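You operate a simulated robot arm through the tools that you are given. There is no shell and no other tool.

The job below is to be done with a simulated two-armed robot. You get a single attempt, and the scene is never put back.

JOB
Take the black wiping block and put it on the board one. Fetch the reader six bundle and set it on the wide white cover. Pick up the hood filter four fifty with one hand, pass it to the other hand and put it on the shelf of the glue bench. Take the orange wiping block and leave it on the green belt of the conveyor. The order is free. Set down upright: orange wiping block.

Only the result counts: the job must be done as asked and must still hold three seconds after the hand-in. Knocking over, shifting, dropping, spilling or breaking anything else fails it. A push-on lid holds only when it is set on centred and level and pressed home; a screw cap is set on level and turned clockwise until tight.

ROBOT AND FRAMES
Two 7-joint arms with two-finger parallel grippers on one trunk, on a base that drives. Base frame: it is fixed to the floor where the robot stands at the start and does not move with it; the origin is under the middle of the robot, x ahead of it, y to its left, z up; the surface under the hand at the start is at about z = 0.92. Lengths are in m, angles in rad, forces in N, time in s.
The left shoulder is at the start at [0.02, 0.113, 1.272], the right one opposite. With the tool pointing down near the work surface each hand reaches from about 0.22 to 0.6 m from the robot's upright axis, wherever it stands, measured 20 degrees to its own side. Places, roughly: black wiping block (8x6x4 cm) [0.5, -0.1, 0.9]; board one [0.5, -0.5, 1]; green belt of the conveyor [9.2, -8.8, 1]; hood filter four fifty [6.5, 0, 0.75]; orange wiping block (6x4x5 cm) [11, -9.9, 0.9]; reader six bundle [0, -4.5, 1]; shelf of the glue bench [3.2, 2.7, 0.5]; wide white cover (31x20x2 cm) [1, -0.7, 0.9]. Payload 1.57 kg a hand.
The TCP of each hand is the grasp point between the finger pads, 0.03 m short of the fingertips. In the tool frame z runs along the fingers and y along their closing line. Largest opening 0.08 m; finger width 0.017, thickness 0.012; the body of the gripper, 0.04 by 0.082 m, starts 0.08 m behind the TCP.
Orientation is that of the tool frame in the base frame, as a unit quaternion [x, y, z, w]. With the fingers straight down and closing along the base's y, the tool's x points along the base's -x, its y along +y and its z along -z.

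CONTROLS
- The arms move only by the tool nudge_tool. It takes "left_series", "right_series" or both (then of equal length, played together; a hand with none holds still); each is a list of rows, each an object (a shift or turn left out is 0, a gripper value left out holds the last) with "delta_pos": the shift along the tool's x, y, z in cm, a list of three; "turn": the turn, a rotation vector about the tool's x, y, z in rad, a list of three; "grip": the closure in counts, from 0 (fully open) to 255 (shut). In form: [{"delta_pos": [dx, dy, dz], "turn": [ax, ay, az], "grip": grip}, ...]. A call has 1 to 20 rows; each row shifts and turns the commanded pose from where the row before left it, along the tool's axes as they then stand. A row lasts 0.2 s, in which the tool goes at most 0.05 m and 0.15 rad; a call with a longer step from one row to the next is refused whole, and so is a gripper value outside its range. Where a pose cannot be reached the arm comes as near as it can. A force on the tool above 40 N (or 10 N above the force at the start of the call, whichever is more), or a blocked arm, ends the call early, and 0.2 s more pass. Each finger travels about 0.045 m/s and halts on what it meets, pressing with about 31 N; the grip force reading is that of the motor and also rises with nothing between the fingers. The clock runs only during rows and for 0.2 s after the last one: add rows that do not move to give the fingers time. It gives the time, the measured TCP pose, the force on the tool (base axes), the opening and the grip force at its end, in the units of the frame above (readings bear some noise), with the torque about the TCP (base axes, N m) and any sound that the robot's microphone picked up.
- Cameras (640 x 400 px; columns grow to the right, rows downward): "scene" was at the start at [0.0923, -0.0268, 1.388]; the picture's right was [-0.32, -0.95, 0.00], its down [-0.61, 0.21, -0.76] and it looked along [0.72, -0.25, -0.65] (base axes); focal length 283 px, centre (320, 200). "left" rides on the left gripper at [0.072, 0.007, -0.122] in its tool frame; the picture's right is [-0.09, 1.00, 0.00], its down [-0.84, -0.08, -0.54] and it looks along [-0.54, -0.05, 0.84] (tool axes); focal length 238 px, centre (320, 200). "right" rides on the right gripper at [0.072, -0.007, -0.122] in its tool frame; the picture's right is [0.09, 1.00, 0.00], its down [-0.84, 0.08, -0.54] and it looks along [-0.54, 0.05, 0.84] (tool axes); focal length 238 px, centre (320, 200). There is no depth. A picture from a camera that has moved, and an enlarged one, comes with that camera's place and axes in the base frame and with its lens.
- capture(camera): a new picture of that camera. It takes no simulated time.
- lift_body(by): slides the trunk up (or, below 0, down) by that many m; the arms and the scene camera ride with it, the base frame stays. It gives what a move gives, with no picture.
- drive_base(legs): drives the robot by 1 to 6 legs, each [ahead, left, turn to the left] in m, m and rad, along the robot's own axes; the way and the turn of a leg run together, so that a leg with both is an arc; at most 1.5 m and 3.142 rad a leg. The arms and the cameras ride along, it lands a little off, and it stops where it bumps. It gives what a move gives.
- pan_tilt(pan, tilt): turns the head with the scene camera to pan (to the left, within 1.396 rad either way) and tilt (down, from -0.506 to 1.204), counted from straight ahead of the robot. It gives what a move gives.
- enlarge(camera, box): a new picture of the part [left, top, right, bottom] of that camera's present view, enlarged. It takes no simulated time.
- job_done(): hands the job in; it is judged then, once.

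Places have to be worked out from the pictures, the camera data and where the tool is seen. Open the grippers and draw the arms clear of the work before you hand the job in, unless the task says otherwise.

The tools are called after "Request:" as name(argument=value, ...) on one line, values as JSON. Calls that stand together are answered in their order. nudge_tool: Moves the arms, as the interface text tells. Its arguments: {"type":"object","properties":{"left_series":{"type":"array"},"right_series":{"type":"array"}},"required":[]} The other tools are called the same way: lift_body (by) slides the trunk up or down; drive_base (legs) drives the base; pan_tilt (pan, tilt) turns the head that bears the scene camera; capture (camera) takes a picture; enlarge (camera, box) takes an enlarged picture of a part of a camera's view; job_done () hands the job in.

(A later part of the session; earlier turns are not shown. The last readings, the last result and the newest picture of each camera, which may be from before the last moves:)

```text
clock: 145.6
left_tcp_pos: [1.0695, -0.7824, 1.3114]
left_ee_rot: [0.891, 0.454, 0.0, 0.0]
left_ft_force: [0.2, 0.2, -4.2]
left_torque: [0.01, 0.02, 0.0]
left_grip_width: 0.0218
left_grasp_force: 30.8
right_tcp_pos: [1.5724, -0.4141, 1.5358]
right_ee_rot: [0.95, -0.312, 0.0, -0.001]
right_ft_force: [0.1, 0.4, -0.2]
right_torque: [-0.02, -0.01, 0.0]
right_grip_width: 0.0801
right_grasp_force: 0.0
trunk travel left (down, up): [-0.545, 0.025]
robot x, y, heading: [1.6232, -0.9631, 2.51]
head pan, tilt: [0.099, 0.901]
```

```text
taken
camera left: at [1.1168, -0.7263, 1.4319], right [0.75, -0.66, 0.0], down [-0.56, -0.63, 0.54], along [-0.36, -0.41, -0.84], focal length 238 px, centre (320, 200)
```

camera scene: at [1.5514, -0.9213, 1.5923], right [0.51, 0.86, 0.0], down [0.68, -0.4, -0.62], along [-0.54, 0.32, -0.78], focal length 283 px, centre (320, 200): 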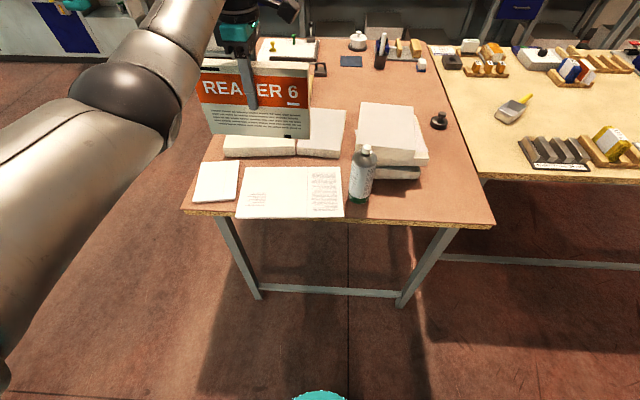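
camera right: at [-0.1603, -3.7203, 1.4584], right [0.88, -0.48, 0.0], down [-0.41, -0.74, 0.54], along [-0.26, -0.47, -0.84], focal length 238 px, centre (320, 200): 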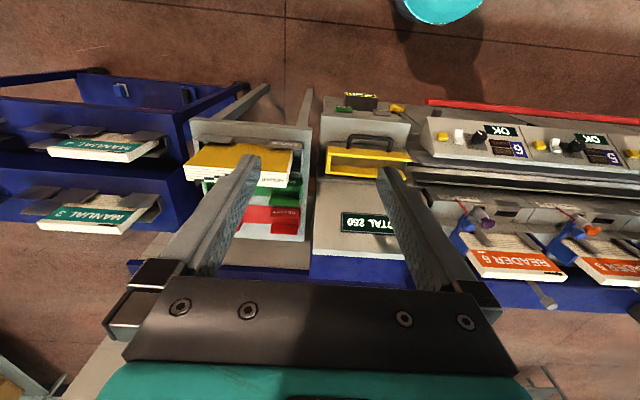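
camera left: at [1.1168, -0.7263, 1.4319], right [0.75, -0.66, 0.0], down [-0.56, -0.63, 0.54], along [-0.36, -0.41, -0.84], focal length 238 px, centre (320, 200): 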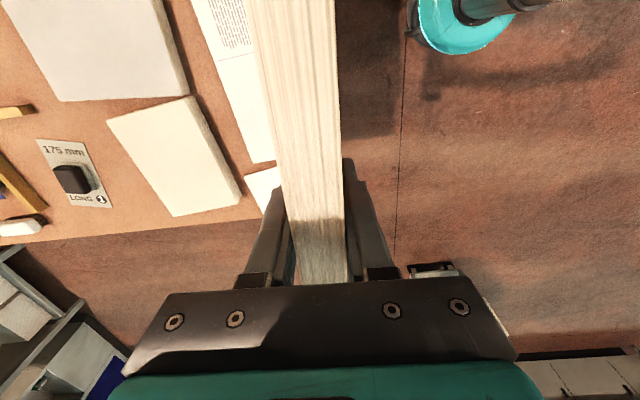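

The cover's centre is about [1.03,-0.718], long axis ≈ 59°. I drive 0.13 m closer and turn the hand 5° to match the cover.

Request:
drive_base(legs=[[0.13, 0.0, 0]])

Request:
nudge_tool(left_series=[{"turn": [0, 0, -0.087]}, {}])

Request:
capture(camera="scene")

Request:
capture(camera="right")

```text
clock: 146.8
left_tcp_pos: [0.9642, -0.7053, 1.311]
left_ee_rot: [0.891, 0.454, 0.0, 0.0]
left_ft_force: [0.2, 0.2, -4.7]
left_torque: [-0.02, -0.01, -0.01]
left_grip_width: 0.022
left_grasp_force: 31.2
right_tcp_pos: [1.4684, -0.3379, 1.536]
right_ee_rot: [0.95, -0.311, 0.0, -0.001]
right_ft_force: [-0.4, 0.2, 0.0]
right_torque: [0.01, -0.02, 0.03]
right_grip_width: 0.0797
right_grasp_force: 0.1
trunk travel left (down, up): [-0.545, 0.025]
robot x, y, heading: [1.5181, -0.891, 2.505]
head pan, tilt: [0.099, 0.901]
```

```text
clock: 147.4
left_tcp_pos: [0.9654, -0.7061, 1.3103]
left_ee_rot: [0.87, 0.493, 0.0, 0.001]
left_ft_force: [0.2, -0.2, -5.3]
left_torque: [0.02, 0.01, 0.0]
left_grip_width: 0.0219
left_grasp_force: 31.2
right_tcp_pos: [1.4667, -0.3379, 1.5353]
right_ee_rot: [0.95, -0.311, 0.0, -0.001]
right_ft_force: [0.2, 0.4, -0.1]
right_torque: [0.0, -0.02, -0.04]
right_grip_width: 0.0802
right_grasp_force: 0.1
trunk travel left (down, up): [-0.545, 0.025]
robot x, y, heading: [1.5161, -0.889, 2.513]
head pan, tilt: [0.099, 0.901]
```

```text
taken
camera scene: at [1.446, -0.8445, 1.5922], right [0.51, 0.86, 0.0], down [0.68, -0.4, -0.62], along [-0.53, 0.31, -0.78], focal length 283 px, centre (320, 200)
```

scene: 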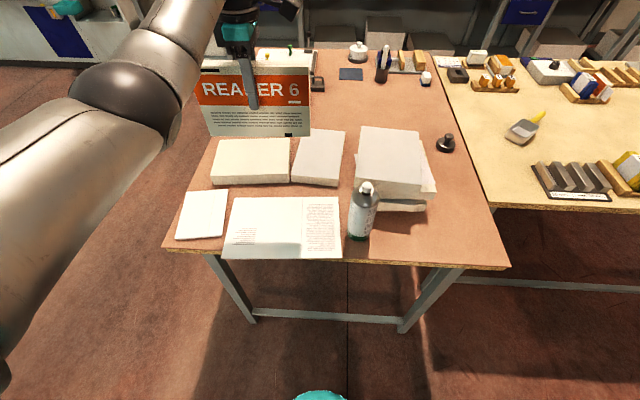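

```text
taken
camera right: at [1.5288, -0.3761, 1.6578], right [-0.51, -0.86, 0.0], down [-0.72, 0.43, 0.54], along [-0.46, 0.28, -0.84], focal length 238 px, centre (320, 200)
```

right: 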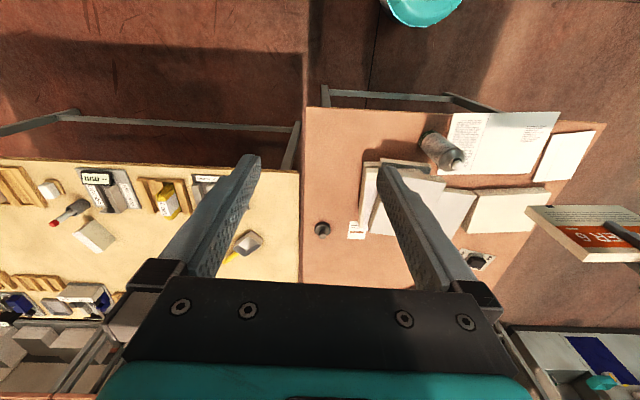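

I move the bundle over the cover's centre and lower the trunk by 0.19 m.

Request:
nudge_tool(left_series=[{"delta_pos": [0.8, 2.88, 0]}, {"delta_pos": [0.8, 2.88, 0]}, {}])

Request:
lift_body(by=-0.19)

Request:
capture(camera="scene")

Request:
capture(camera="left")

Request:
capture(camera="right")

```text
clock: 148.2
left_tcp_pos: [1.024, -0.7217, 1.3135]
left_ee_rot: [0.87, 0.493, 0.001, 0.001]
left_ft_force: [0.2, -0.3, -4.9]
left_torque: [0.01, 0.0, 0.02]
left_grip_width: 0.022
left_grasp_force: 30.7
right_tcp_pos: [1.4672, -0.3402, 1.5357]
right_ee_rot: [0.951, -0.311, 0.0, -0.002]
right_ft_force: [-0.2, -0.5, -0.7]
right_torque: [0.0, -0.03, 0.01]
right_grip_width: 0.0799
right_grasp_force: 0.1
trunk travel left (down, up): [-0.545, 0.025]
robot x, y, heading: [1.5191, -0.8913, 2.516]
head pan, tilt: [0.099, 0.901]
```

```text
clock: 150.3
left_tcp_pos: [1.0232, -0.7217, 1.1227]
left_ee_rot: [0.87, 0.493, 0.0, 0.001]
left_ft_force: [-1.3, 0.5, -5.2]
left_torque: [0.0, -0.01, -0.01]
left_grip_width: 0.0217
left_grasp_force: 30.6
right_tcp_pos: [1.4683, -0.3404, 1.3454]
right_ee_rot: [0.95, -0.311, 0.0, -0.001]
right_ft_force: [0.0, 0.7, 0.4]
right_torque: [0.01, 0.02, -0.01]
right_grip_width: 0.0801
right_grasp_force: 0.0
trunk travel left (down, up): [-0.355, 0.215]
robot x, y, heading: [1.5172, -0.8929, 2.511]
head pan, tilt: [0.099, 0.901]
```

```text
taken
camera scene: at [1.4469, -0.8452, 1.4024], right [0.51, 0.86, 0.0], down [0.68, -0.4, -0.62], along [-0.54, 0.31, -0.78], focal length 283 px, centre (320, 200)
```

scene: 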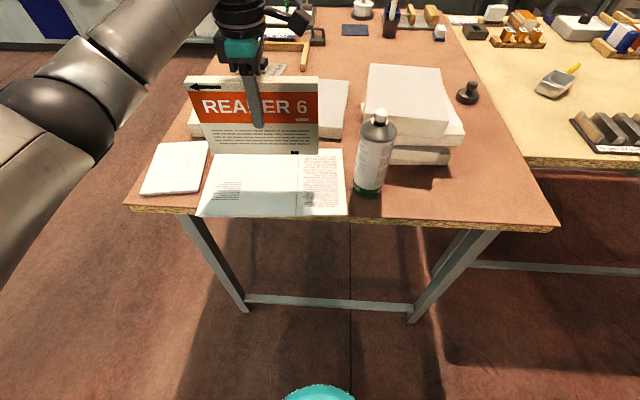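

```text
taken
camera left: at [1.0658, -0.662, 1.2443], right [0.81, -0.59, 0.0], down [-0.5, -0.68, 0.54], along [-0.32, -0.44, -0.84], focal length 238 px, centre (320, 200)
```

left: 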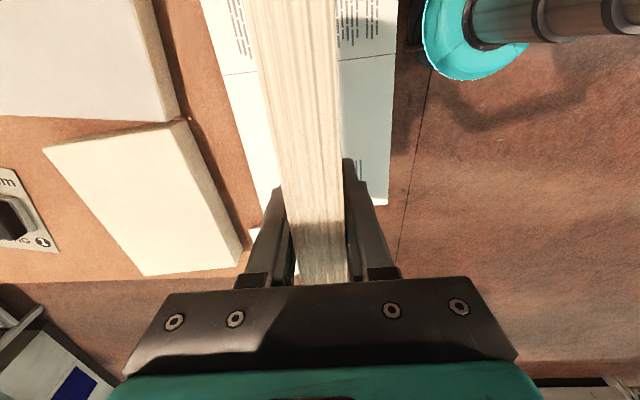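

```text
taken
camera right: at [1.5298, -0.3769, 1.4682], right [-0.51, -0.86, 0.0], down [-0.72, 0.43, 0.54], along [-0.47, 0.28, -0.84], focal length 238 px, centre (320, 200)
```

right: 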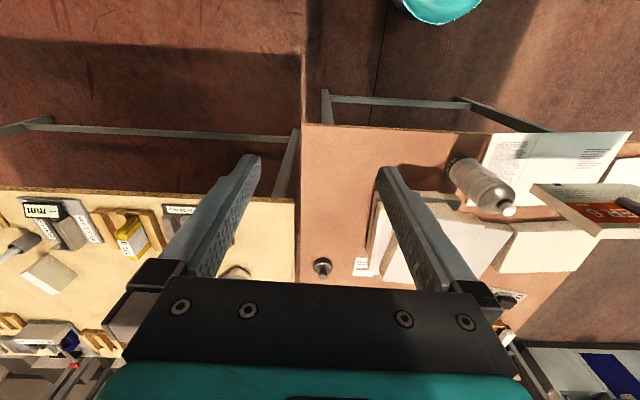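

The bundle is centred above the cover. I lower it in steps, watching the force.

Request:
nudge_tool(left_series=[{"delta_pos": [0, 0, 3]}, {"delta_pos": [0, 0, 1]}, {}])

Request:
enlarge(camera="scene", box=[160, 60, 400, 240])

```text
clock: 151.1
left_tcp_pos: [1.0226, -0.7229, 1.082]
left_ee_rot: [0.87, 0.492, 0.0, 0.001]
left_ft_force: [0.2, 0.5, -5.1]
left_torque: [0.01, -0.02, -0.01]
left_grip_width: 0.0218
left_grasp_force: 31.0
right_tcp_pos: [1.4667, -0.3388, 1.3463]
right_ee_rot: [0.951, -0.31, -0.001, -0.001]
right_ft_force: [-0.2, -1.0, -0.7]
right_torque: [0.02, -0.01, 0.0]
right_grip_width: 0.0799
right_grasp_force: 0.1
trunk travel left (down, up): [-0.355, 0.215]
robot x, y, heading: [1.5215, -0.8866, 2.519]
head pan, tilt: [0.099, 0.901]
```

```text
2.22 times, centred on (280, 150) of scene
camera zoom: at [1.4468, -0.8451, 1.4023], right [0.51, 0.86, 0.0], down [0.68, -0.4, -0.62], along [-0.54, 0.31, -0.78], focal length 628 px, centre (409, 311)
```

zoom: 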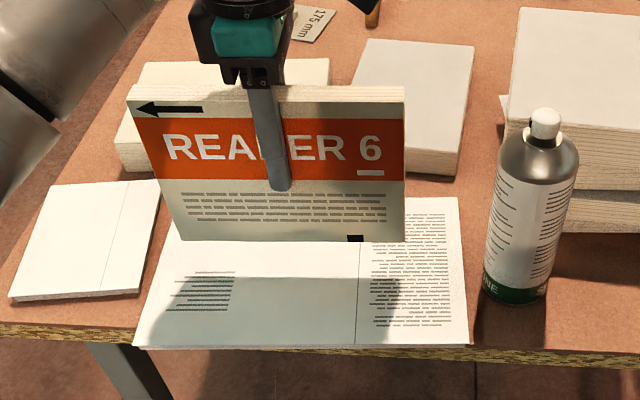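

Still above the cover; I keep lowering in small steps.

Request:
nudge_tool(left_series=[{"delta_pos": [0, 0, 0.8]}, {"delta_pos": [0, 0, 0.4]}, {"delta_pos": [0, 0, 0.4]}, {}])

Request:
enlarge(camera="scene", box=[160, 60, 400, 240])

```text
clock: 152.1
left_tcp_pos: [1.0235, -0.7207, 1.0658]
left_ee_rot: [0.871, 0.491, 0.001, 0.002]
left_ft_force: [0.4, -1.6, -4.4]
left_torque: [-0.02, -0.01, 0.0]
left_grip_width: 0.022
left_grasp_force: 31.5
right_tcp_pos: [1.4677, -0.3393, 1.3455]
right_ee_rot: [0.95, -0.311, 0.0, -0.002]
right_ft_force: [-0.1, 0.3, 0.8]
right_torque: [-0.05, -0.02, -0.01]
right_grip_width: 0.0803
right_grasp_force: 0.0
trunk travel left (down, up): [-0.355, 0.215]
robot x, y, heading: [1.52, -0.89, 2.512]
head pan, tilt: [0.099, 0.901]
```

```text
2.22 times, centred on (280, 150) of scene
camera zoom: at [1.4469, -0.8451, 1.4023], right [0.51, 0.86, 0.0], down [0.68, -0.4, -0.62], along [-0.54, 0.31, -0.78], focal length 628 px, centre (409, 311)
```

zoom: 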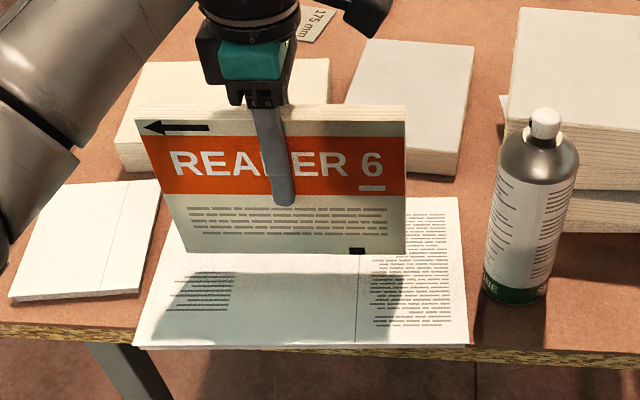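

Request:
nudge_tool(left_series=[{"delta_pos": [0, 0, 0.3]}, {"delta_pos": [0, 0, 0.3]}, {"delta_pos": [0, 0, 0.3]}, {}])

Request:
enlarge(camera="scene", box=[200, 120, 360, 240])

```text
clock: 153.1
left_tcp_pos: [1.0238, -0.723, 1.0582]
left_ee_rot: [0.87, 0.493, 0.001, 0.001]
left_ft_force: [0.6, 0.0, -6.0]
left_torque: [0.03, 0.01, 0.01]
left_grip_width: 0.0219
left_grasp_force: 30.8
right_tcp_pos: [1.4672, -0.3401, 1.3458]
right_ee_rot: [0.951, -0.311, -0.001, -0.001]
right_ft_force: [-1.0, -0.6, 0.2]
right_torque: [0.0, -0.03, -0.04]
right_grip_width: 0.08
right_grasp_force: 0.0
trunk travel left (down, up): [-0.355, 0.215]
robot x, y, heading: [1.5164, -0.8875, 2.512]
head pan, tilt: [0.099, 0.901]
```

```text
3.33 times, centred on (280, 180) of scene
camera zoom: at [1.4469, -0.8451, 1.4023], right [0.51, 0.86, 0.0], down [0.68, -0.4, -0.62], along [-0.54, 0.31, -0.78], focal length 942 px, centre (453, 267)
```

zoom: 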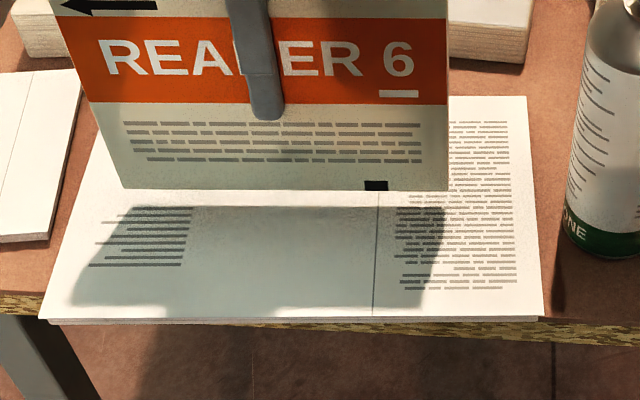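

Request:
nudge_tool(left_series=[{"delta_pos": [0, 0, 0.3]}, {"delta_pos": [0, 0, 0.3]}, {"delta_pos": [0, 0, 0.2]}, {}])

Request:
enlarge(camera="scene", box=[200, 120, 360, 240])

```text
clock: 154.1
left_tcp_pos: [1.0234, -0.7225, 1.0506]
left_ee_rot: [0.87, 0.492, -0.001, 0.0]
left_ft_force: [-0.4, 0.7, -4.2]
left_torque: [-0.01, 0.0, -0.04]
left_grip_width: 0.022
left_grasp_force: 30.6
right_tcp_pos: [1.4676, -0.3399, 1.3454]
right_ee_rot: [0.951, -0.31, 0.0, -0.002]
right_ft_force: [-0.8, 0.7, -0.3]
right_torque: [-0.01, 0.02, -0.01]
right_grip_width: 0.08
right_grasp_force: 0.1
trunk travel left (down, up): [-0.355, 0.215]
robot x, y, heading: [1.5189, -0.8904, 2.508]
head pan, tilt: [0.099, 0.901]
```

```text
3.33 times, centred on (280, 180) of scene
camera zoom: at [1.4469, -0.8451, 1.4023], right [0.51, 0.86, 0.0], down [0.68, -0.4, -0.62], along [-0.54, 0.31, -0.78], focal length 942 px, centre (453, 267)
```

zoom: 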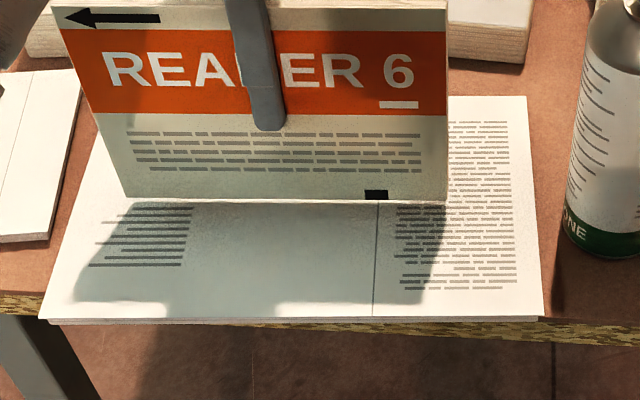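

Only a few millimetres remain; I go on in 1 mm steps.

Request:
nudge_tool(left_series=[{"delta_pos": [0, 0, 0.1]}, {"delta_pos": [0, 0, 0.1]}, {"delta_pos": [0, 0, 0.1]}, {}])

```text
clock: 155.1
left_tcp_pos: [1.024, -0.7216, 1.0461]
left_ee_rot: [0.87, 0.492, 0.001, 0.001]
left_ft_force: [-0.2, -0.6, -5.3]
left_torque: [0.0, 0.01, 0.03]
left_grip_width: 0.0218
left_grasp_force: 31.0
right_tcp_pos: [1.4674, -0.3405, 1.3461]
right_ee_rot: [0.951, -0.311, -0.001, -0.001]
right_ft_force: [-0.7, 0.5, -0.2]
right_torque: [0.03, -0.03, 0.05]
right_grip_width: 0.0799
right_grasp_force: 0.0
trunk travel left (down, up): [-0.355, 0.215]
robot x, y, heading: [1.5183, -0.89, 2.514]
head pan, tilt: [0.099, 0.901]
```

Request:
nudge_tool(left_series=[{"delta_pos": [0, 0, 0.1]}, {"delta_pos": [0, 0, 0.1]}, {}])

Request:
enlarge(camera="scene", box=[200, 120, 360, 240])

```text
clock: 155.9
left_tcp_pos: [1.024, -0.7214, 1.0445]
left_ee_rot: [0.871, 0.492, 0.0, 0.001]
left_ft_force: [0.0, 0.0, -4.6]
left_torque: [0.02, 0.02, 0.02]
left_grip_width: 0.0218
left_grasp_force: 31.3
right_tcp_pos: [1.4671, -0.3396, 1.3455]
right_ee_rot: [0.951, -0.31, -0.001, -0.001]
right_ft_force: [0.4, 0.6, 0.2]
right_torque: [-0.01, 0.01, -0.04]
right_grip_width: 0.0799
right_grasp_force: 0.0
trunk travel left (down, up): [-0.355, 0.215]
robot x, y, heading: [1.5188, -0.889, 2.509]
head pan, tilt: [0.099, 0.901]
```

```text
3.33 times, centred on (280, 180) of scene
camera zoom: at [1.4469, -0.8451, 1.4023], right [0.51, 0.86, 0.0], down [0.68, -0.4, -0.62], along [-0.54, 0.31, -0.78], focal length 942 px, centre (453, 267)
```

zoom: 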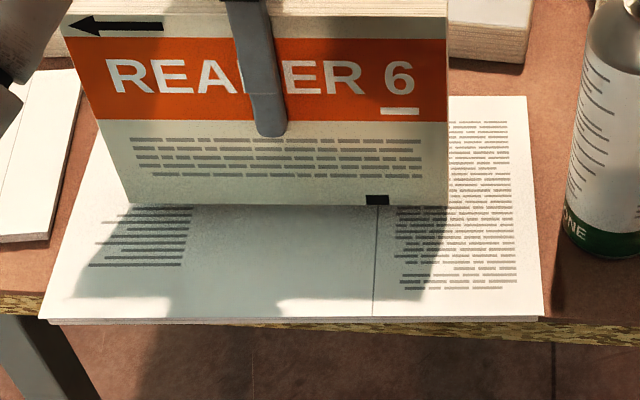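

Request:
nudge_tool(left_series=[{"delta_pos": [0, 0, 0.1]}, {"delta_pos": [0, 0, 0.1]}, {}])

```text
clock: 156.7
left_tcp_pos: [1.0238, -0.7205, 1.0428]
left_ee_rot: [0.87, 0.493, 0.001, 0.001]
left_ft_force: [-0.2, -0.1, -4.7]
left_torque: [0.01, 0.01, 0.02]
left_grip_width: 0.0219
left_grasp_force: 31.2
right_tcp_pos: [1.4668, -0.3394, 1.3467]
right_ee_rot: [0.95, -0.311, -0.001, -0.002]
right_ft_force: [0.2, -0.6, 0.3]
right_torque: [-0.03, 0.0, 0.01]
right_grip_width: 0.08
right_grasp_force: 0.1
trunk travel left (down, up): [-0.355, 0.215]
robot x, y, heading: [1.5193, -0.891, 2.51]
head pan, tilt: [0.099, 0.901]
```

Request:
nudge_tool(left_series=[{"delta_pos": [0, 0, 0.1]}, {"delta_pos": [0, 0, 0.1]}, {}])

Request:
enlarge(camera="scene", box=[200, 120, 360, 240])

```text
clock: 157.5
left_tcp_pos: [1.0258, -0.7212, 1.041]
left_ee_rot: [0.87, 0.493, 0.0, 0.001]
left_ft_force: [-0.3, -0.2, -5.8]
left_torque: [0.0, 0.02, -0.02]
left_grip_width: 0.022
left_grasp_force: 30.8
right_tcp_pos: [1.4679, -0.3386, 1.3457]
right_ee_rot: [0.951, -0.311, 0.0, -0.001]
right_ft_force: [-0.6, 0.3, 0.1]
right_torque: [0.03, 0.0, -0.01]
right_grip_width: 0.0802
right_grasp_force: 0.0
trunk travel left (down, up): [-0.355, 0.215]
robot x, y, heading: [1.5172, -0.8893, 2.512]
head pan, tilt: [0.099, 0.901]
```

```text
3.33 times, centred on (280, 180) of scene
camera zoom: at [1.4469, -0.8451, 1.4023], right [0.51, 0.86, 0.0], down [0.68, -0.4, -0.62], along [-0.54, 0.31, -0.78], focal length 942 px, centre (453, 267)
```

zoom: 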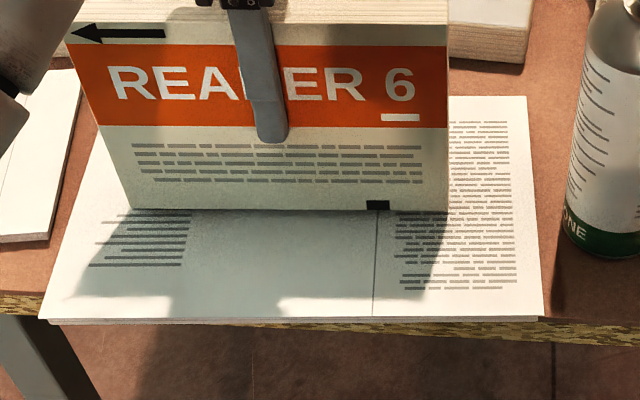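

Request:
nudge_tool(left_series=[{"delta_pos": [0, 0, 0.1]}, {"delta_pos": [0, 0, 0.1]}, {}])

```text
clock: 158.3
left_tcp_pos: [1.0247, -0.7226, 1.0375]
left_ee_rot: [0.87, 0.493, 0.001, 0.001]
left_ft_force: [0.1, -0.5, -5.1]
left_torque: [0.0, 0.0, 0.0]
left_grip_width: 0.022
left_grasp_force: 30.6
right_tcp_pos: [1.4656, -0.3392, 1.3464]
right_ee_rot: [0.95, -0.311, 0.0, -0.001]
right_ft_force: [0.3, -0.9, -0.5]
right_torque: [0.03, 0.02, 0.02]
right_grip_width: 0.0801
right_grasp_force: 0.1
trunk travel left (down, up): [-0.355, 0.215]
robot x, y, heading: [1.5184, -0.8902, 2.514]
head pan, tilt: [0.099, 0.901]
```

Request:
nudge_tool(left_series=[{"delta_pos": [0, 0, 0.1]}, {"delta_pos": [0, 0, 0.1]}, {}])

Request:
enlarge(camera="scene", box=[200, 120, 360, 240])

```text
clock: 159.1
left_tcp_pos: [1.0238, -0.7227, 1.0373]
left_ee_rot: [0.87, 0.492, 0.001, 0.001]
left_ft_force: [-0.7, -0.6, -5.9]
left_torque: [0.04, 0.03, -0.01]
left_grip_width: 0.0218
left_grasp_force: 31.1
right_tcp_pos: [1.467, -0.3383, 1.3459]
right_ee_rot: [0.951, -0.31, 0.0, -0.001]
right_ft_force: [0.8, 0.3, 0.2]
right_torque: [0.0, 0.0, 0.01]
right_grip_width: 0.0802
right_grasp_force: 0.1
trunk travel left (down, up): [-0.355, 0.215]
robot x, y, heading: [1.5167, -0.8902, 2.508]
head pan, tilt: [0.099, 0.901]
```

```text
3.33 times, centred on (280, 180) of scene
camera zoom: at [1.4469, -0.8451, 1.4023], right [0.51, 0.86, 0.0], down [0.68, -0.4, -0.62], along [-0.54, 0.31, -0.78], focal length 942 px, centre (453, 267)
```

zoom: 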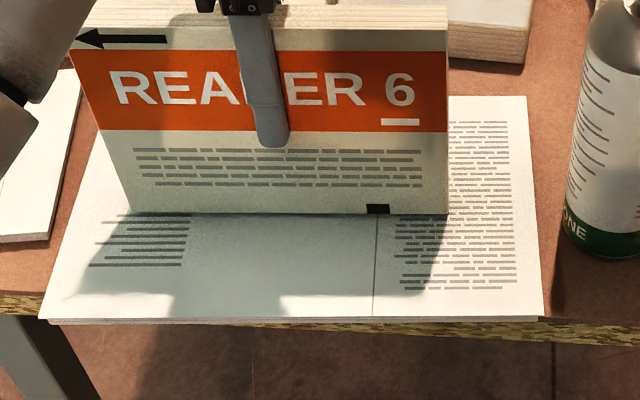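

Request:
nudge_tool(left_series=[{"delta_pos": [0, 0, 0.1]}, {"delta_pos": [0, 0, 0.1]}, {}])

```text
clock: 159.9
left_tcp_pos: [1.025, -0.7208, 1.0354]
left_ee_rot: [0.87, 0.492, 0.0, 0.001]
left_ft_force: [-1.3, -0.9, -6.2]
left_torque: [0.01, 0.02, 0.03]
left_grip_width: 0.022
left_grasp_force: 30.5
right_tcp_pos: [1.4676, -0.3398, 1.3458]
right_ee_rot: [0.951, -0.31, 0.0, -0.001]
right_ft_force: [-0.1, -0.9, -0.2]
right_torque: [0.0, 0.01, -0.01]
right_grip_width: 0.0802
right_grasp_force: 0.0
trunk travel left (down, up): [-0.355, 0.215]
robot x, y, heading: [1.5174, -0.8919, 2.512]
head pan, tilt: [0.099, 0.901]
```

Request:
nudge_tool(left_series=[{"delta_pos": [0, 0, 0.1]}, {"delta_pos": [0, 0, 0.1]}, {"delta_pos": [0, 0, 0.1]}, {}])

Request:
enlarge(camera="scene", box=[200, 120, 360, 240])

```text
clock: 160.9
left_tcp_pos: [1.0238, -0.7215, 1.0341]
left_ee_rot: [0.87, 0.493, 0.001, -0.001]
left_ft_force: [-1.6, 0.6, 2.0]
left_torque: [-0.37, 0.31, 0.01]
left_grip_width: 0.0218
left_grasp_force: 31.5
right_tcp_pos: [1.4673, -0.3398, 1.3448]
right_ee_rot: [0.951, -0.311, 0.0, -0.001]
right_ft_force: [0.7, -0.6, 0.3]
right_torque: [0.03, 0.01, 0.0]
right_grip_width: 0.0796
right_grasp_force: 0.2
trunk travel left (down, up): [-0.355, 0.215]
robot x, y, heading: [1.5204, -0.8917, 2.508]
head pan, tilt: [0.099, 0.901]
```

```text
3.33 times, centred on (280, 180) of scene
camera zoom: at [1.4473, -0.8452, 1.4024], right [0.51, 0.86, 0.0], down [0.68, -0.4, -0.62], along [-0.54, 0.31, -0.78], focal length 942 px, centre (453, 267)
```

zoom: 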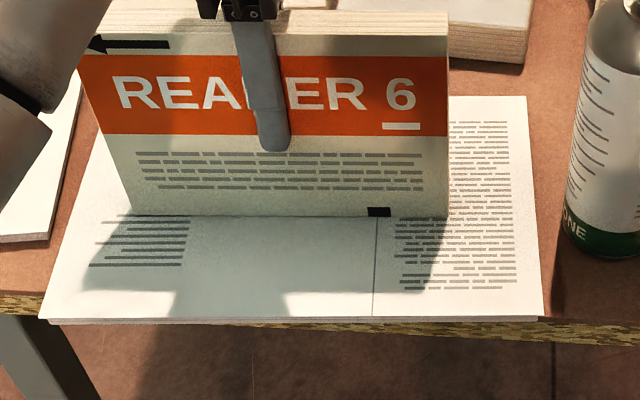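

Contact is felt, slightly more at one end. I press 1.5 mm more so that the bottom edge seats level.

Request:
nudge_tool(left_series=[{"delta_pos": [0, 0, 0.08]}, {"delta_pos": [0, 0, 0.08]}, {}])

```text
clock: 161.7
left_tcp_pos: [1.0243, -0.7223, 1.0322]
left_ee_rot: [0.87, 0.492, 0.0, -0.001]
left_ft_force: [-4.1, 0.4, 17.3]
left_torque: [-0.59, 0.47, -0.11]
left_grip_width: 0.0219
left_grasp_force: 31.2
right_tcp_pos: [1.4679, -0.341, 1.3459]
right_ee_rot: [0.951, -0.311, -0.001, -0.002]
right_ft_force: [-0.8, -1.0, 0.3]
right_torque: [0.0, -0.02, -0.02]
right_grip_width: 0.0802
right_grasp_force: 0.0
trunk travel left (down, up): [-0.355, 0.215]
robot x, y, heading: [1.5193, -0.8901, 2.508]
head pan, tilt: [0.099, 0.901]
```

Both ends bear now. I ease off 1.5 mm and open the fingers just a little, then look.

Request:
nudge_tool(left_series=[{"delta_pos": [0, 0, -0.15]}, {}, {"grip": 160}, {}, {}])

Request:
enlarge(camera="scene", box=[160, 60, 400, 240])

Request:
capture(camera="left")

```text
clock: 162.9
left_tcp_pos: [1.0242, -0.7216, 1.0321]
left_ee_rot: [0.87, 0.492, 0.0, 0.001]
left_ft_force: [-0.2, -0.2, -1.2]
left_torque: [0.03, -0.01, 0.01]
left_grip_width: 0.0299
left_grasp_force: 0.0
right_tcp_pos: [1.4672, -0.3412, 1.3461]
right_ee_rot: [0.951, -0.311, -0.001, -0.001]
right_ft_force: [-0.8, -0.9, 0.5]
right_torque: [0.03, -0.02, 0.01]
right_grip_width: 0.0801
right_grasp_force: 0.1
trunk travel left (down, up): [-0.355, 0.215]
robot x, y, heading: [1.5163, -0.8908, 2.51]
head pan, tilt: [0.099, 0.901]
```

```text
2.22 times, centred on (280, 150) of scene
camera zoom: at [1.4473, -0.8453, 1.4023], right [0.51, 0.86, 0.0], down [0.68, -0.4, -0.62], along [-0.54, 0.31, -0.78], focal length 628 px, centre (409, 311)
```

zoom: 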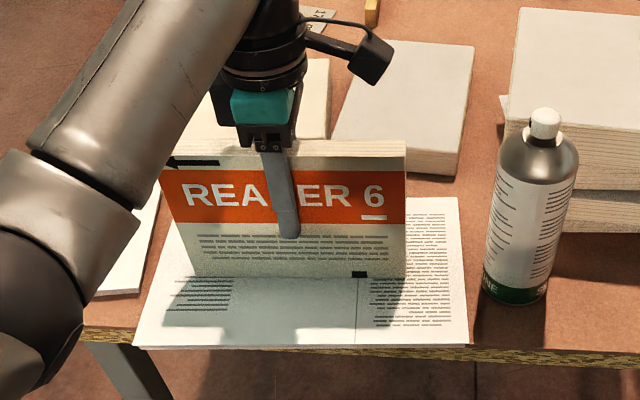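

```text
taken
camera left: at [1.0665, -0.662, 1.1531], right [0.81, -0.59, 0.0], down [-0.5, -0.68, 0.54], along [-0.32, -0.44, -0.84], focal length 238 px, centre (320, 200)
```

left: 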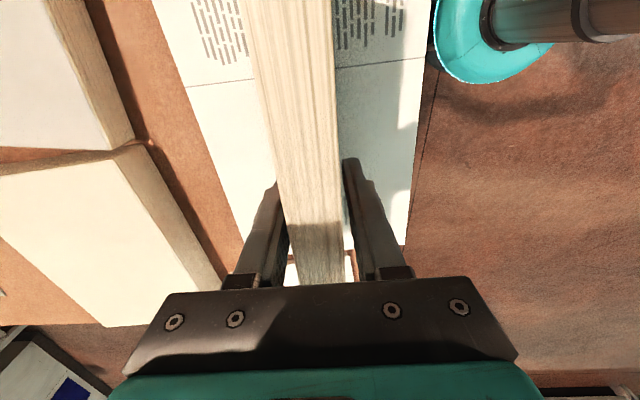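

The bundle stands by itself between the opened fingers. I open fully and rise straight up.

Request:
nudge_tool(left_series=[{"grip": 60}, {}, {}, {"delta_pos": [0, 0, -1]}, {"delta_pos": [0, 0, -3]}, {"delta_pos": [0, 0, -4]}, {"delta_pos": [0, 0, -4]}, {"delta_pos": [0, 0, -4], "grip": 0}, {}])

Request:
capture(camera="scene")

Request:
capture(camera="left")

```text
clock: 164.9
left_tcp_pos: [1.0229, -0.7212, 1.1924]
left_ee_rot: [0.87, 0.493, 0.0, 0.001]
left_ft_force: [0.3, -0.2, -0.6]
left_torque: [0.03, -0.02, -0.05]
left_grip_width: 0.08
left_grasp_force: 0.2
right_tcp_pos: [1.4675, -0.3399, 1.3454]
right_ee_rot: [0.95, -0.311, 0.0, -0.001]
right_ft_force: [0.4, 0.0, -1.5]
right_torque: [0.01, -0.01, -0.02]
right_grip_width: 0.0798
right_grasp_force: 0.0
trunk travel left (down, up): [-0.355, 0.215]
robot x, y, heading: [1.5205, -0.8892, 2.51]
head pan, tilt: [0.099, 0.901]
```

```text
taken
camera scene: at [1.447, -0.8452, 1.4023], right [0.51, 0.86, 0.0], down [0.68, -0.4, -0.62], along [-0.54, 0.31, -0.78], focal length 283 px, centre (320, 200)
```

scene: 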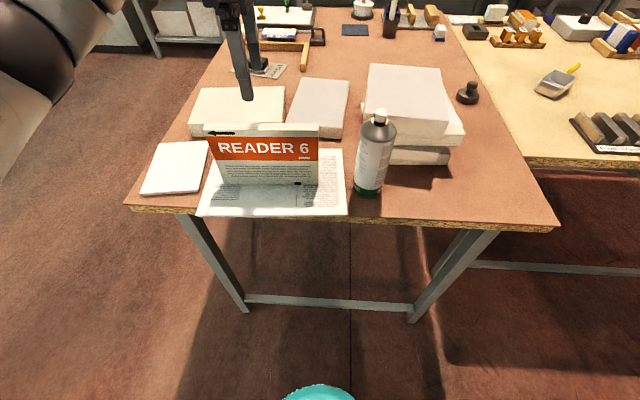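

```text
taken
camera left: at [1.0633, -0.6614, 1.314], right [0.81, -0.59, 0.0], down [-0.5, -0.68, 0.54], along [-0.32, -0.44, -0.84], focal length 238 px, centre (320, 200)
```

left: 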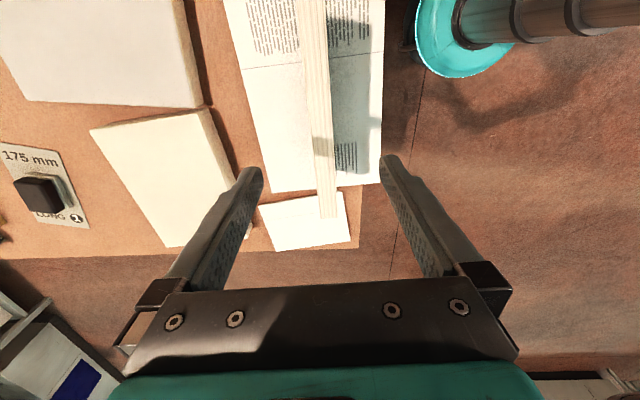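

The bundle stands stably on the cover. I back off from the table and turn toward the wall side to look for the way to the hood filter and the glue bench.

Request:
lift_body(by=0.1)

Request:
drive_base(legs=[[-0.35, 0, 0], [0, 0, -1.55]])

Request:
pan_tilt(pan=0.0, tilt=0.3)

Request:
capture(camera="scene")

Request:
pan_tilt(pan=-0.8, tilt=0.3)

Request:
capture(camera="scene")

```text
clock: 166.3
left_tcp_pos: [1.022, -0.7206, 1.2915]
left_ee_rot: [0.87, 0.493, 0.0, 0.001]
left_ft_force: [0.1, 0.2, -0.1]
left_torque: [0.01, -0.02, -0.04]
left_grip_width: 0.0799
left_grasp_force: 0.0
right_tcp_pos: [1.4678, -0.3406, 1.4463]
right_ee_rot: [0.951, -0.31, -0.001, -0.001]
right_ft_force: [-0.5, -0.8, 0.9]
right_torque: [-0.01, -0.03, 0.0]
right_grip_width: 0.0799
right_grasp_force: 0.1
trunk travel left (down, up): [-0.455, 0.115]
robot x, y, heading: [1.5167, -0.8899, 2.506]
head pan, tilt: [0.099, 0.901]
```

```text
clock: 172.4
left_tcp_pos: [1.9707, -0.601, 1.2924]
left_ee_rot: [0.964, -0.266, -0.001, 0.001]
left_ft_force: [0.6, 0.0, 0.5]
left_torque: [-0.01, -0.01, -0.01]
left_grip_width: 0.0801
left_grasp_force: 0.1
right_tcp_pos: [2.3544, -1.0466, 1.4457]
right_ee_rot: [-0.454, 0.891, 0.0, 0.002]
right_ft_force: [0.8, -0.2, 0.4]
right_torque: [-0.01, 0.0, 0.02]
right_grip_width: 0.0801
right_grasp_force: 0.0
trunk travel left (down, up): [-0.455, 0.115]
robot x, y, heading: [1.8059, -1.0975, 0.942]
head pan, tilt: [0.099, 0.901]
```

```text
clock: 173.4
left_tcp_pos: [1.972, -0.5994, 1.293]
left_ee_rot: [0.964, -0.266, -0.001, 0.001]
left_ft_force: [-0.3, 0.8, -0.9]
left_torque: [-0.03, 0.02, -0.03]
left_grip_width: 0.0799
left_grasp_force: 0.1
right_tcp_pos: [2.3543, -1.046, 1.4455]
right_ee_rot: [-0.453, 0.892, 0.0, 0.001]
right_ft_force: [-0.8, 0.7, -0.4]
right_torque: [-0.01, 0.04, -0.01]
right_grip_width: 0.08
right_grasp_force: 0.1
trunk travel left (down, up): [-0.455, 0.115]
robot x, y, heading: [1.806, -1.1005, 0.943]
head pan, tilt: [0.0, 0.3]
```

```text
taken
camera scene: at [1.8669, -1.0136, 1.5545], right [0.81, -0.59, 0.0], down [-0.17, -0.24, -0.95], along [0.56, 0.77, -0.3], focal length 283 px, centre (320, 200)
```

scene: 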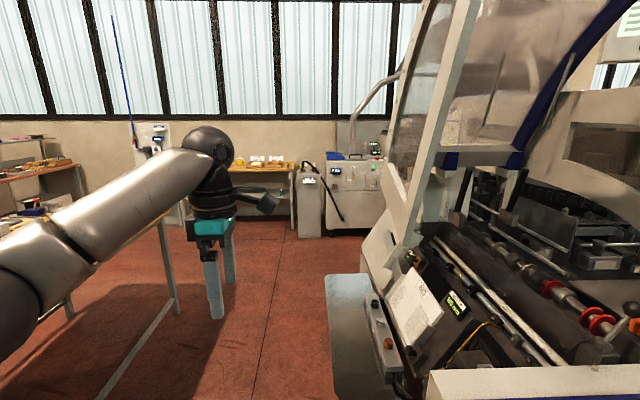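

```text
clock: 174.5
left_tcp_pos: [1.9713, -0.6002, 1.2922]
left_ee_rot: [0.964, -0.266, 0.0, 0.0]
left_ft_force: [0.2, 0.2, -0.1]
left_torque: [-0.02, 0.04, -0.01]
left_grip_width: 0.08
left_grasp_force: 0.0
right_tcp_pos: [2.3545, -1.046, 1.4456]
right_ee_rot: [-0.454, 0.891, 0.0, 0.0]
right_ft_force: [-0.3, 0.1, -0.4]
right_torque: [0.0, -0.01, 0.0]
right_grip_width: 0.0801
right_grasp_force: 0.1
trunk travel left (down, up): [-0.455, 0.115]
robot x, y, heading: [1.8027, -1.0985, 0.947]
head pan, tilt: [-0.799, 0.3]
```

```text
taken
camera scene: at [1.9045, -1.0758, 1.5546], right [0.14, -0.99, 0.0], down [-0.29, -0.04, -0.96], along [0.95, 0.14, -0.3], focal length 283 px, centre (320, 200)
```

scene: 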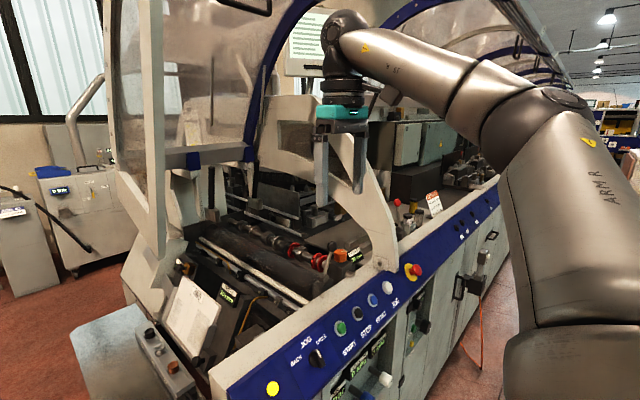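

There is a corridor about 0.85 m wide between the table ends and the machine, leading toward the glue bench at the wall. I tuck in the right hand, centre the robot in that corridor and drive on.

Request:
nudge_tool(right_series=[{"delta_pos": [2, 4, 0]}, {"delta_pos": [2, 4, 0]}, {"delta_pos": [2, 4, 0]}, {"delta_pos": [2, 4, 0]}, {}])

Request:
drive_base(legs=[[0.0, 0.36, 0], [1.3, 0.0, 0]])

Request:
pan_tilt(pan=0.0, tilt=0.4)

Request:
capture(camera="scene")

Request:
pan_tilt(pan=-0.9, tilt=0.4)

Request:
capture(camera="scene")

```text
clock: 175.7
left_tcp_pos: [1.9719, -0.6013, 1.2926]
left_ee_rot: [0.964, -0.266, 0.0, 0.0]
left_ft_force: [-0.2, 0.4, -0.8]
left_torque: [-0.01, 0.0, -0.02]
left_grip_width: 0.0798
left_grasp_force: 0.0
right_tcp_pos: [2.1773, -1.016, 1.4441]
right_ee_rot: [-0.453, 0.891, 0.0, 0.001]
right_ft_force: [0.4, -0.2, -0.2]
right_torque: [-0.02, -0.03, -0.01]
right_grip_width: 0.0801
right_grasp_force: 0.1
trunk travel left (down, up): [-0.455, 0.115]
robot x, y, heading: [1.8034, -1.0972, 0.941]
head pan, tilt: [-0.799, 0.3]
```

```text
clock: 184.1
left_tcp_pos: [2.4608, 0.6342, 1.2918]
left_ee_rot: [0.96, -0.281, -0.001, 0.001]
left_ft_force: [-0.1, 0.3, 0.3]
left_torque: [0.01, 0.0, 0.0]
left_grip_width: 0.08
left_grasp_force: 0.0
right_tcp_pos: [2.6539, 0.2146, 1.4447]
right_ee_rot: [-0.439, 0.899, -0.001, 0.001]
right_ft_force: [0.1, 0.9, 0.6]
right_torque: [0.0, 0.02, -0.01]
right_grip_width: 0.0798
right_grasp_force: 0.2
trunk travel left (down, up): [-0.455, 0.115]
robot x, y, heading: [2.2772, 0.1422, 0.909]
head pan, tilt: [-0.799, 0.3]
```

```text
clock: 185.2
left_tcp_pos: [2.4599, 0.6353, 1.2934]
left_ee_rot: [0.96, -0.281, 0.0, 0.001]
left_ft_force: [0.3, 0.2, -0.2]
left_torque: [-0.01, -0.05, -0.04]
left_grip_width: 0.0801
left_grasp_force: 0.1
right_tcp_pos: [2.6535, 0.2149, 1.4446]
right_ee_rot: [-0.439, 0.898, -0.001, 0.001]
right_ft_force: [0.3, 0.4, 0.2]
right_torque: [0.01, -0.01, 0.01]
right_grip_width: 0.0802
right_grasp_force: 0.1
trunk travel left (down, up): [-0.455, 0.115]
robot x, y, heading: [2.279, 0.144, 0.91]
head pan, tilt: [0.0, 0.4]
```

```text
taken
camera scene: at [2.3423, 0.2256, 1.5453], right [0.79, -0.61, 0.0], down [-0.24, -0.31, -0.92], along [0.56, 0.73, -0.39], focal length 283 px, centre (320, 200)
```

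scene: 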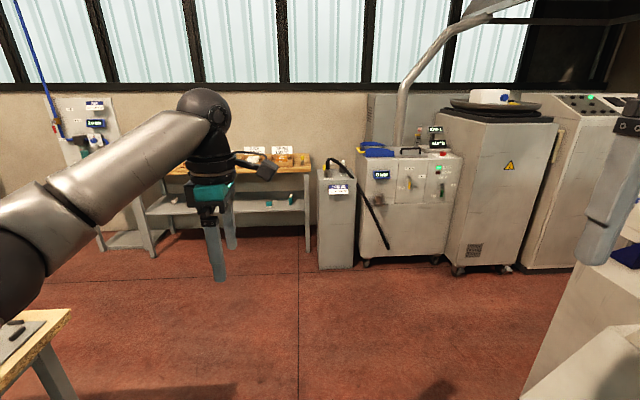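

```text
clock: 186.4
left_tcp_pos: [2.461, 0.6353, 1.2928]
left_ee_rot: [0.96, -0.281, 0.0, 0.001]
left_ft_force: [0.1, 0.0, -0.5]
left_torque: [-0.02, -0.02, -0.02]
left_grip_width: 0.08
left_grasp_force: 0.1
right_tcp_pos: [2.6547, 0.2146, 1.4458]
right_ee_rot: [-0.439, 0.898, 0.0, 0.0]
right_ft_force: [-0.2, -0.1, -0.4]
right_torque: [0.02, 0.01, 0.04]
right_grip_width: 0.08
right_grasp_force: 0.2
trunk travel left (down, up): [-0.455, 0.115]
robot x, y, heading: [2.2737, 0.1422, 0.912]
head pan, tilt: [-0.901, 0.4]
```

```text
taken
camera scene: at [2.3781, 0.1535, 1.5453], right [0.01, -1.0, 0.0], down [-0.39, 0.0, -0.92], along [0.92, 0.01, -0.39], focal length 283 px, centre (320, 200)
```

scene: 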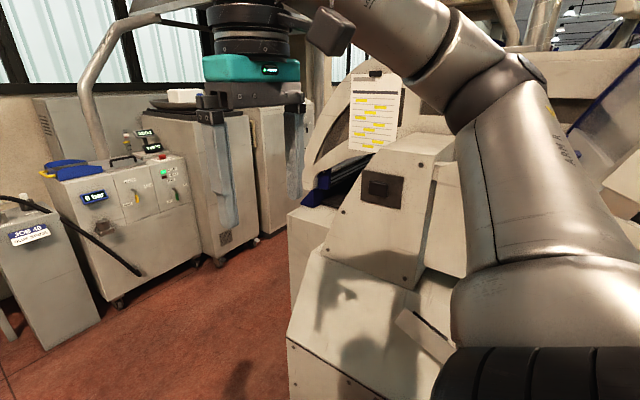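

The glue bench is ahead on the left by the wall; the corridor to the hood filter runs to the right behind the machine. I drive ahead into that corridor and turn right.

Request:
drive_base(legs=[[1.5, 0.0, 0], [0, 0, -1.5]])

Request:
pan_tilt(pan=0.0, tilt=0.4)

Request:
capture(camera="scene")

```text
clock: 197.5
left_tcp_pos: [3.7151, 1.1764, 1.2929]
left_ee_rot: [-0.509, 0.861, 0.0, -0.001]
left_ft_force: [-0.4, -0.1, 0.4]
left_torque: [0.02, -0.03, 0.02]
left_grip_width: 0.08
left_grasp_force: 0.1
right_tcp_pos: [3.3083, 0.9552, 1.4447]
right_ee_rot: [0.294, 0.956, 0.0, 0.0]
right_ft_force: [0.1, 0.9, 0.2]
right_torque: [0.06, -0.03, 0.01]
right_grip_width: 0.0799
right_grasp_force: 0.1
trunk travel left (down, up): [-0.455, 0.115]
robot x, y, heading: [3.2173, 1.3267, -0.594]
head pan, tilt: [-0.901, 0.4]
```

```text
clock: 198.7
left_tcp_pos: [3.7156, 1.1757, 1.2925]
left_ee_rot: [-0.508, 0.861, 0.001, -0.001]
left_ft_force: [0.4, -0.4, 0.5]
left_torque: [0.06, 0.01, -0.01]
left_grip_width: 0.0802
left_grasp_force: 0.0
right_tcp_pos: [3.308, 0.9561, 1.4441]
right_ee_rot: [0.294, 0.956, -0.001, 0.001]
right_ft_force: [-0.6, 0.1, 0.3]
right_torque: [-0.01, -0.03, -0.02]
right_grip_width: 0.0801
right_grasp_force: 0.0
trunk travel left (down, up): [-0.455, 0.115]
robot x, y, heading: [3.2145, 1.3282, -0.592]
head pan, tilt: [0.0, 0.4]
```

```text
taken
camera scene: at [3.301, 1.2703, 1.5453], right [-0.56, -0.83, 0.0], down [-0.32, 0.22, -0.92], along [0.76, -0.52, -0.39], focal length 283 px, centre (320, 200)
```

scene: 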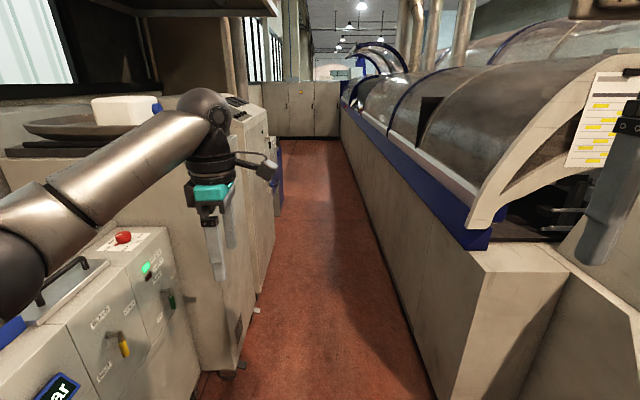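

The hood filter should appear near pixel (259,152), by the left side at the far part of the corridor. I zoom in there.

Request:
enlarge(camera="scene", box=[200, 60, 400, 260])

Request:
capture(camera="left")

Request:
capture(camera="right")

```text
2.00 times, centred on (300, 160) of scene
camera zoom: at [3.301, 1.2703, 1.5453], right [-0.56, -0.83, 0.0], down [-0.32, 0.22, -0.92], along [0.76, -0.52, -0.39], focal length 565 px, centre (360, 280)
```

zoom: 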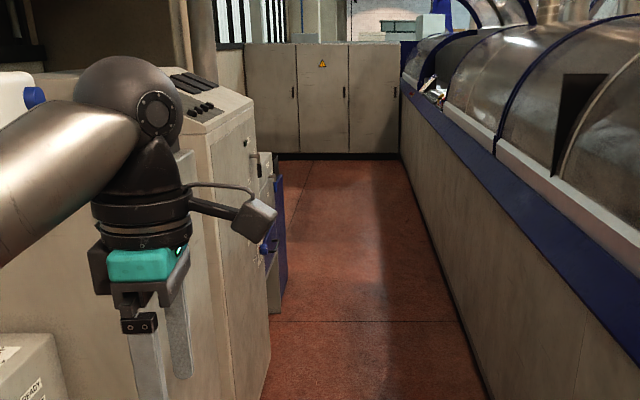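

```text
taken
camera left: at [3.6749, 1.1176, 1.4139], right [-0.83, 0.56, 0.0], down [0.47, 0.69, 0.54], along [0.3, 0.45, -0.84], focal length 238 px, centre (320, 200)
```

left: 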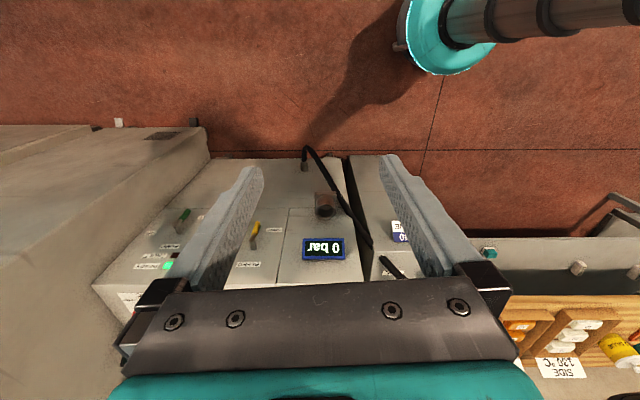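

```text
taken
camera right: at [3.2458, 0.9909, 1.5671], right [0.48, 0.88, 0.0], down [0.74, -0.4, 0.54], along [0.48, -0.26, -0.84], focal length 238 px, centre (320, 200)
```

right: 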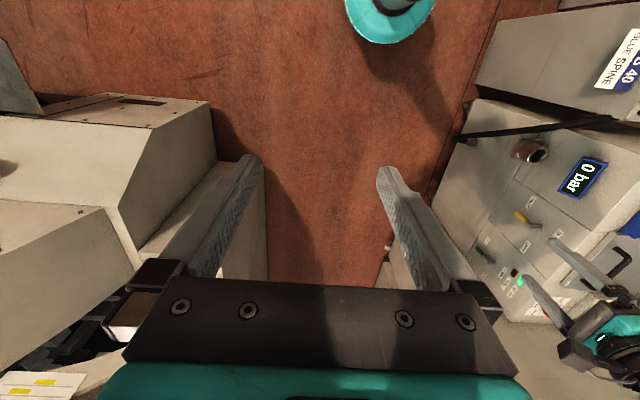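

A small blue rack stands past the grey cabinet on the left; the filter is probably there. I centre in the corridor and drive forward with the trunk raised.

Request:
lift_body(by=0.1)

Request:
drive_base(legs=[[0.2, -0.09, 0], [1.0, 0, 0]])

Request:
pan_tilt(pan=0.3, tilt=0.5)

Request:
capture(camera="scene")

```text
clock: 200.1
left_tcp_pos: [3.7151, 1.1766, 1.3925]
left_ee_rot: [-0.509, 0.861, 0.001, 0.0]
left_ft_force: [-0.1, 0.0, 0.1]
left_torque: [0.01, 0.04, -0.01]
left_grip_width: 0.0802
left_grasp_force: 0.1
right_tcp_pos: [3.3084, 0.9563, 1.545]
right_ee_rot: [0.294, 0.956, -0.001, 0.0]
right_ft_force: [0.0, 0.0, 0.4]
right_torque: [0.02, 0.02, -0.02]
right_grip_width: 0.08
right_grasp_force: 0.2
trunk travel left (down, up): [-0.555, 0.015]
robot x, y, heading: [3.2149, 1.3246, -0.596]
head pan, tilt: [0.0, 0.4]
```

```text
clock: 206.6
left_tcp_pos: [4.6637, 0.4265, 1.3923]
left_ee_rot: [-0.509, 0.86, 0.001, 0.0]
left_ft_force: [0.7, 0.2, -0.4]
left_torque: [0.06, 0.05, 0.01]
left_grip_width: 0.08
left_grasp_force: 0.1
right_tcp_pos: [4.2575, 0.2057, 1.5448]
right_ee_rot: [0.293, 0.956, -0.002, 0.001]
right_ft_force: [-0.7, 0.6, 0.3]
right_torque: [0.01, 0.02, 0.01]
right_grip_width: 0.08
right_grasp_force: 0.1
trunk travel left (down, up): [-0.555, 0.015]
robot x, y, heading: [4.1616, 0.5787, -0.586]
head pan, tilt: [0.0, 0.4]
```

```text
clock: 207.4
left_tcp_pos: [4.6648, 0.4269, 1.3925]
left_ee_rot: [-0.509, 0.861, 0.001, 0.0]
left_ft_force: [-0.4, 0.0, -0.3]
left_torque: [-0.01, 0.0, 0.03]
left_grip_width: 0.0796
left_grasp_force: 0.0
right_tcp_pos: [4.258, 0.2064, 1.5445]
right_ee_rot: [0.292, 0.956, 0.0, 0.001]
right_ft_force: [0.6, -0.4, -0.5]
right_torque: [0.02, -0.02, -0.03]
right_grip_width: 0.0802
right_grasp_force: 0.2
trunk travel left (down, up): [-0.555, 0.015]
robot x, y, heading: [4.1631, 0.5748, -0.591]
head pan, tilt: [0.3, 0.499]
```

```text
taken
camera scene: at [4.2598, 0.5456, 1.6362], right [-0.29, -0.96, 0.0], down [-0.46, 0.14, -0.88], along [0.84, -0.25, -0.48], focal length 283 px, centre (320, 200)
```

scene: 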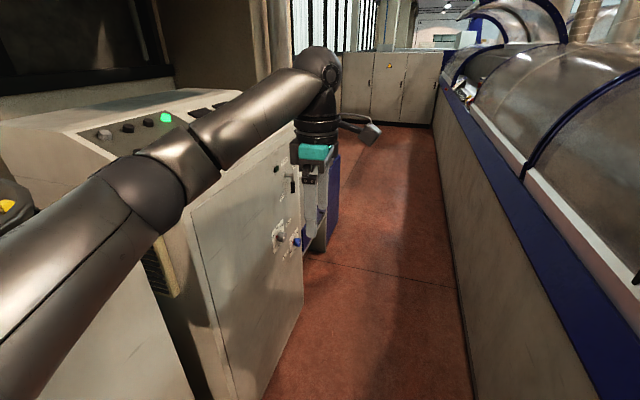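

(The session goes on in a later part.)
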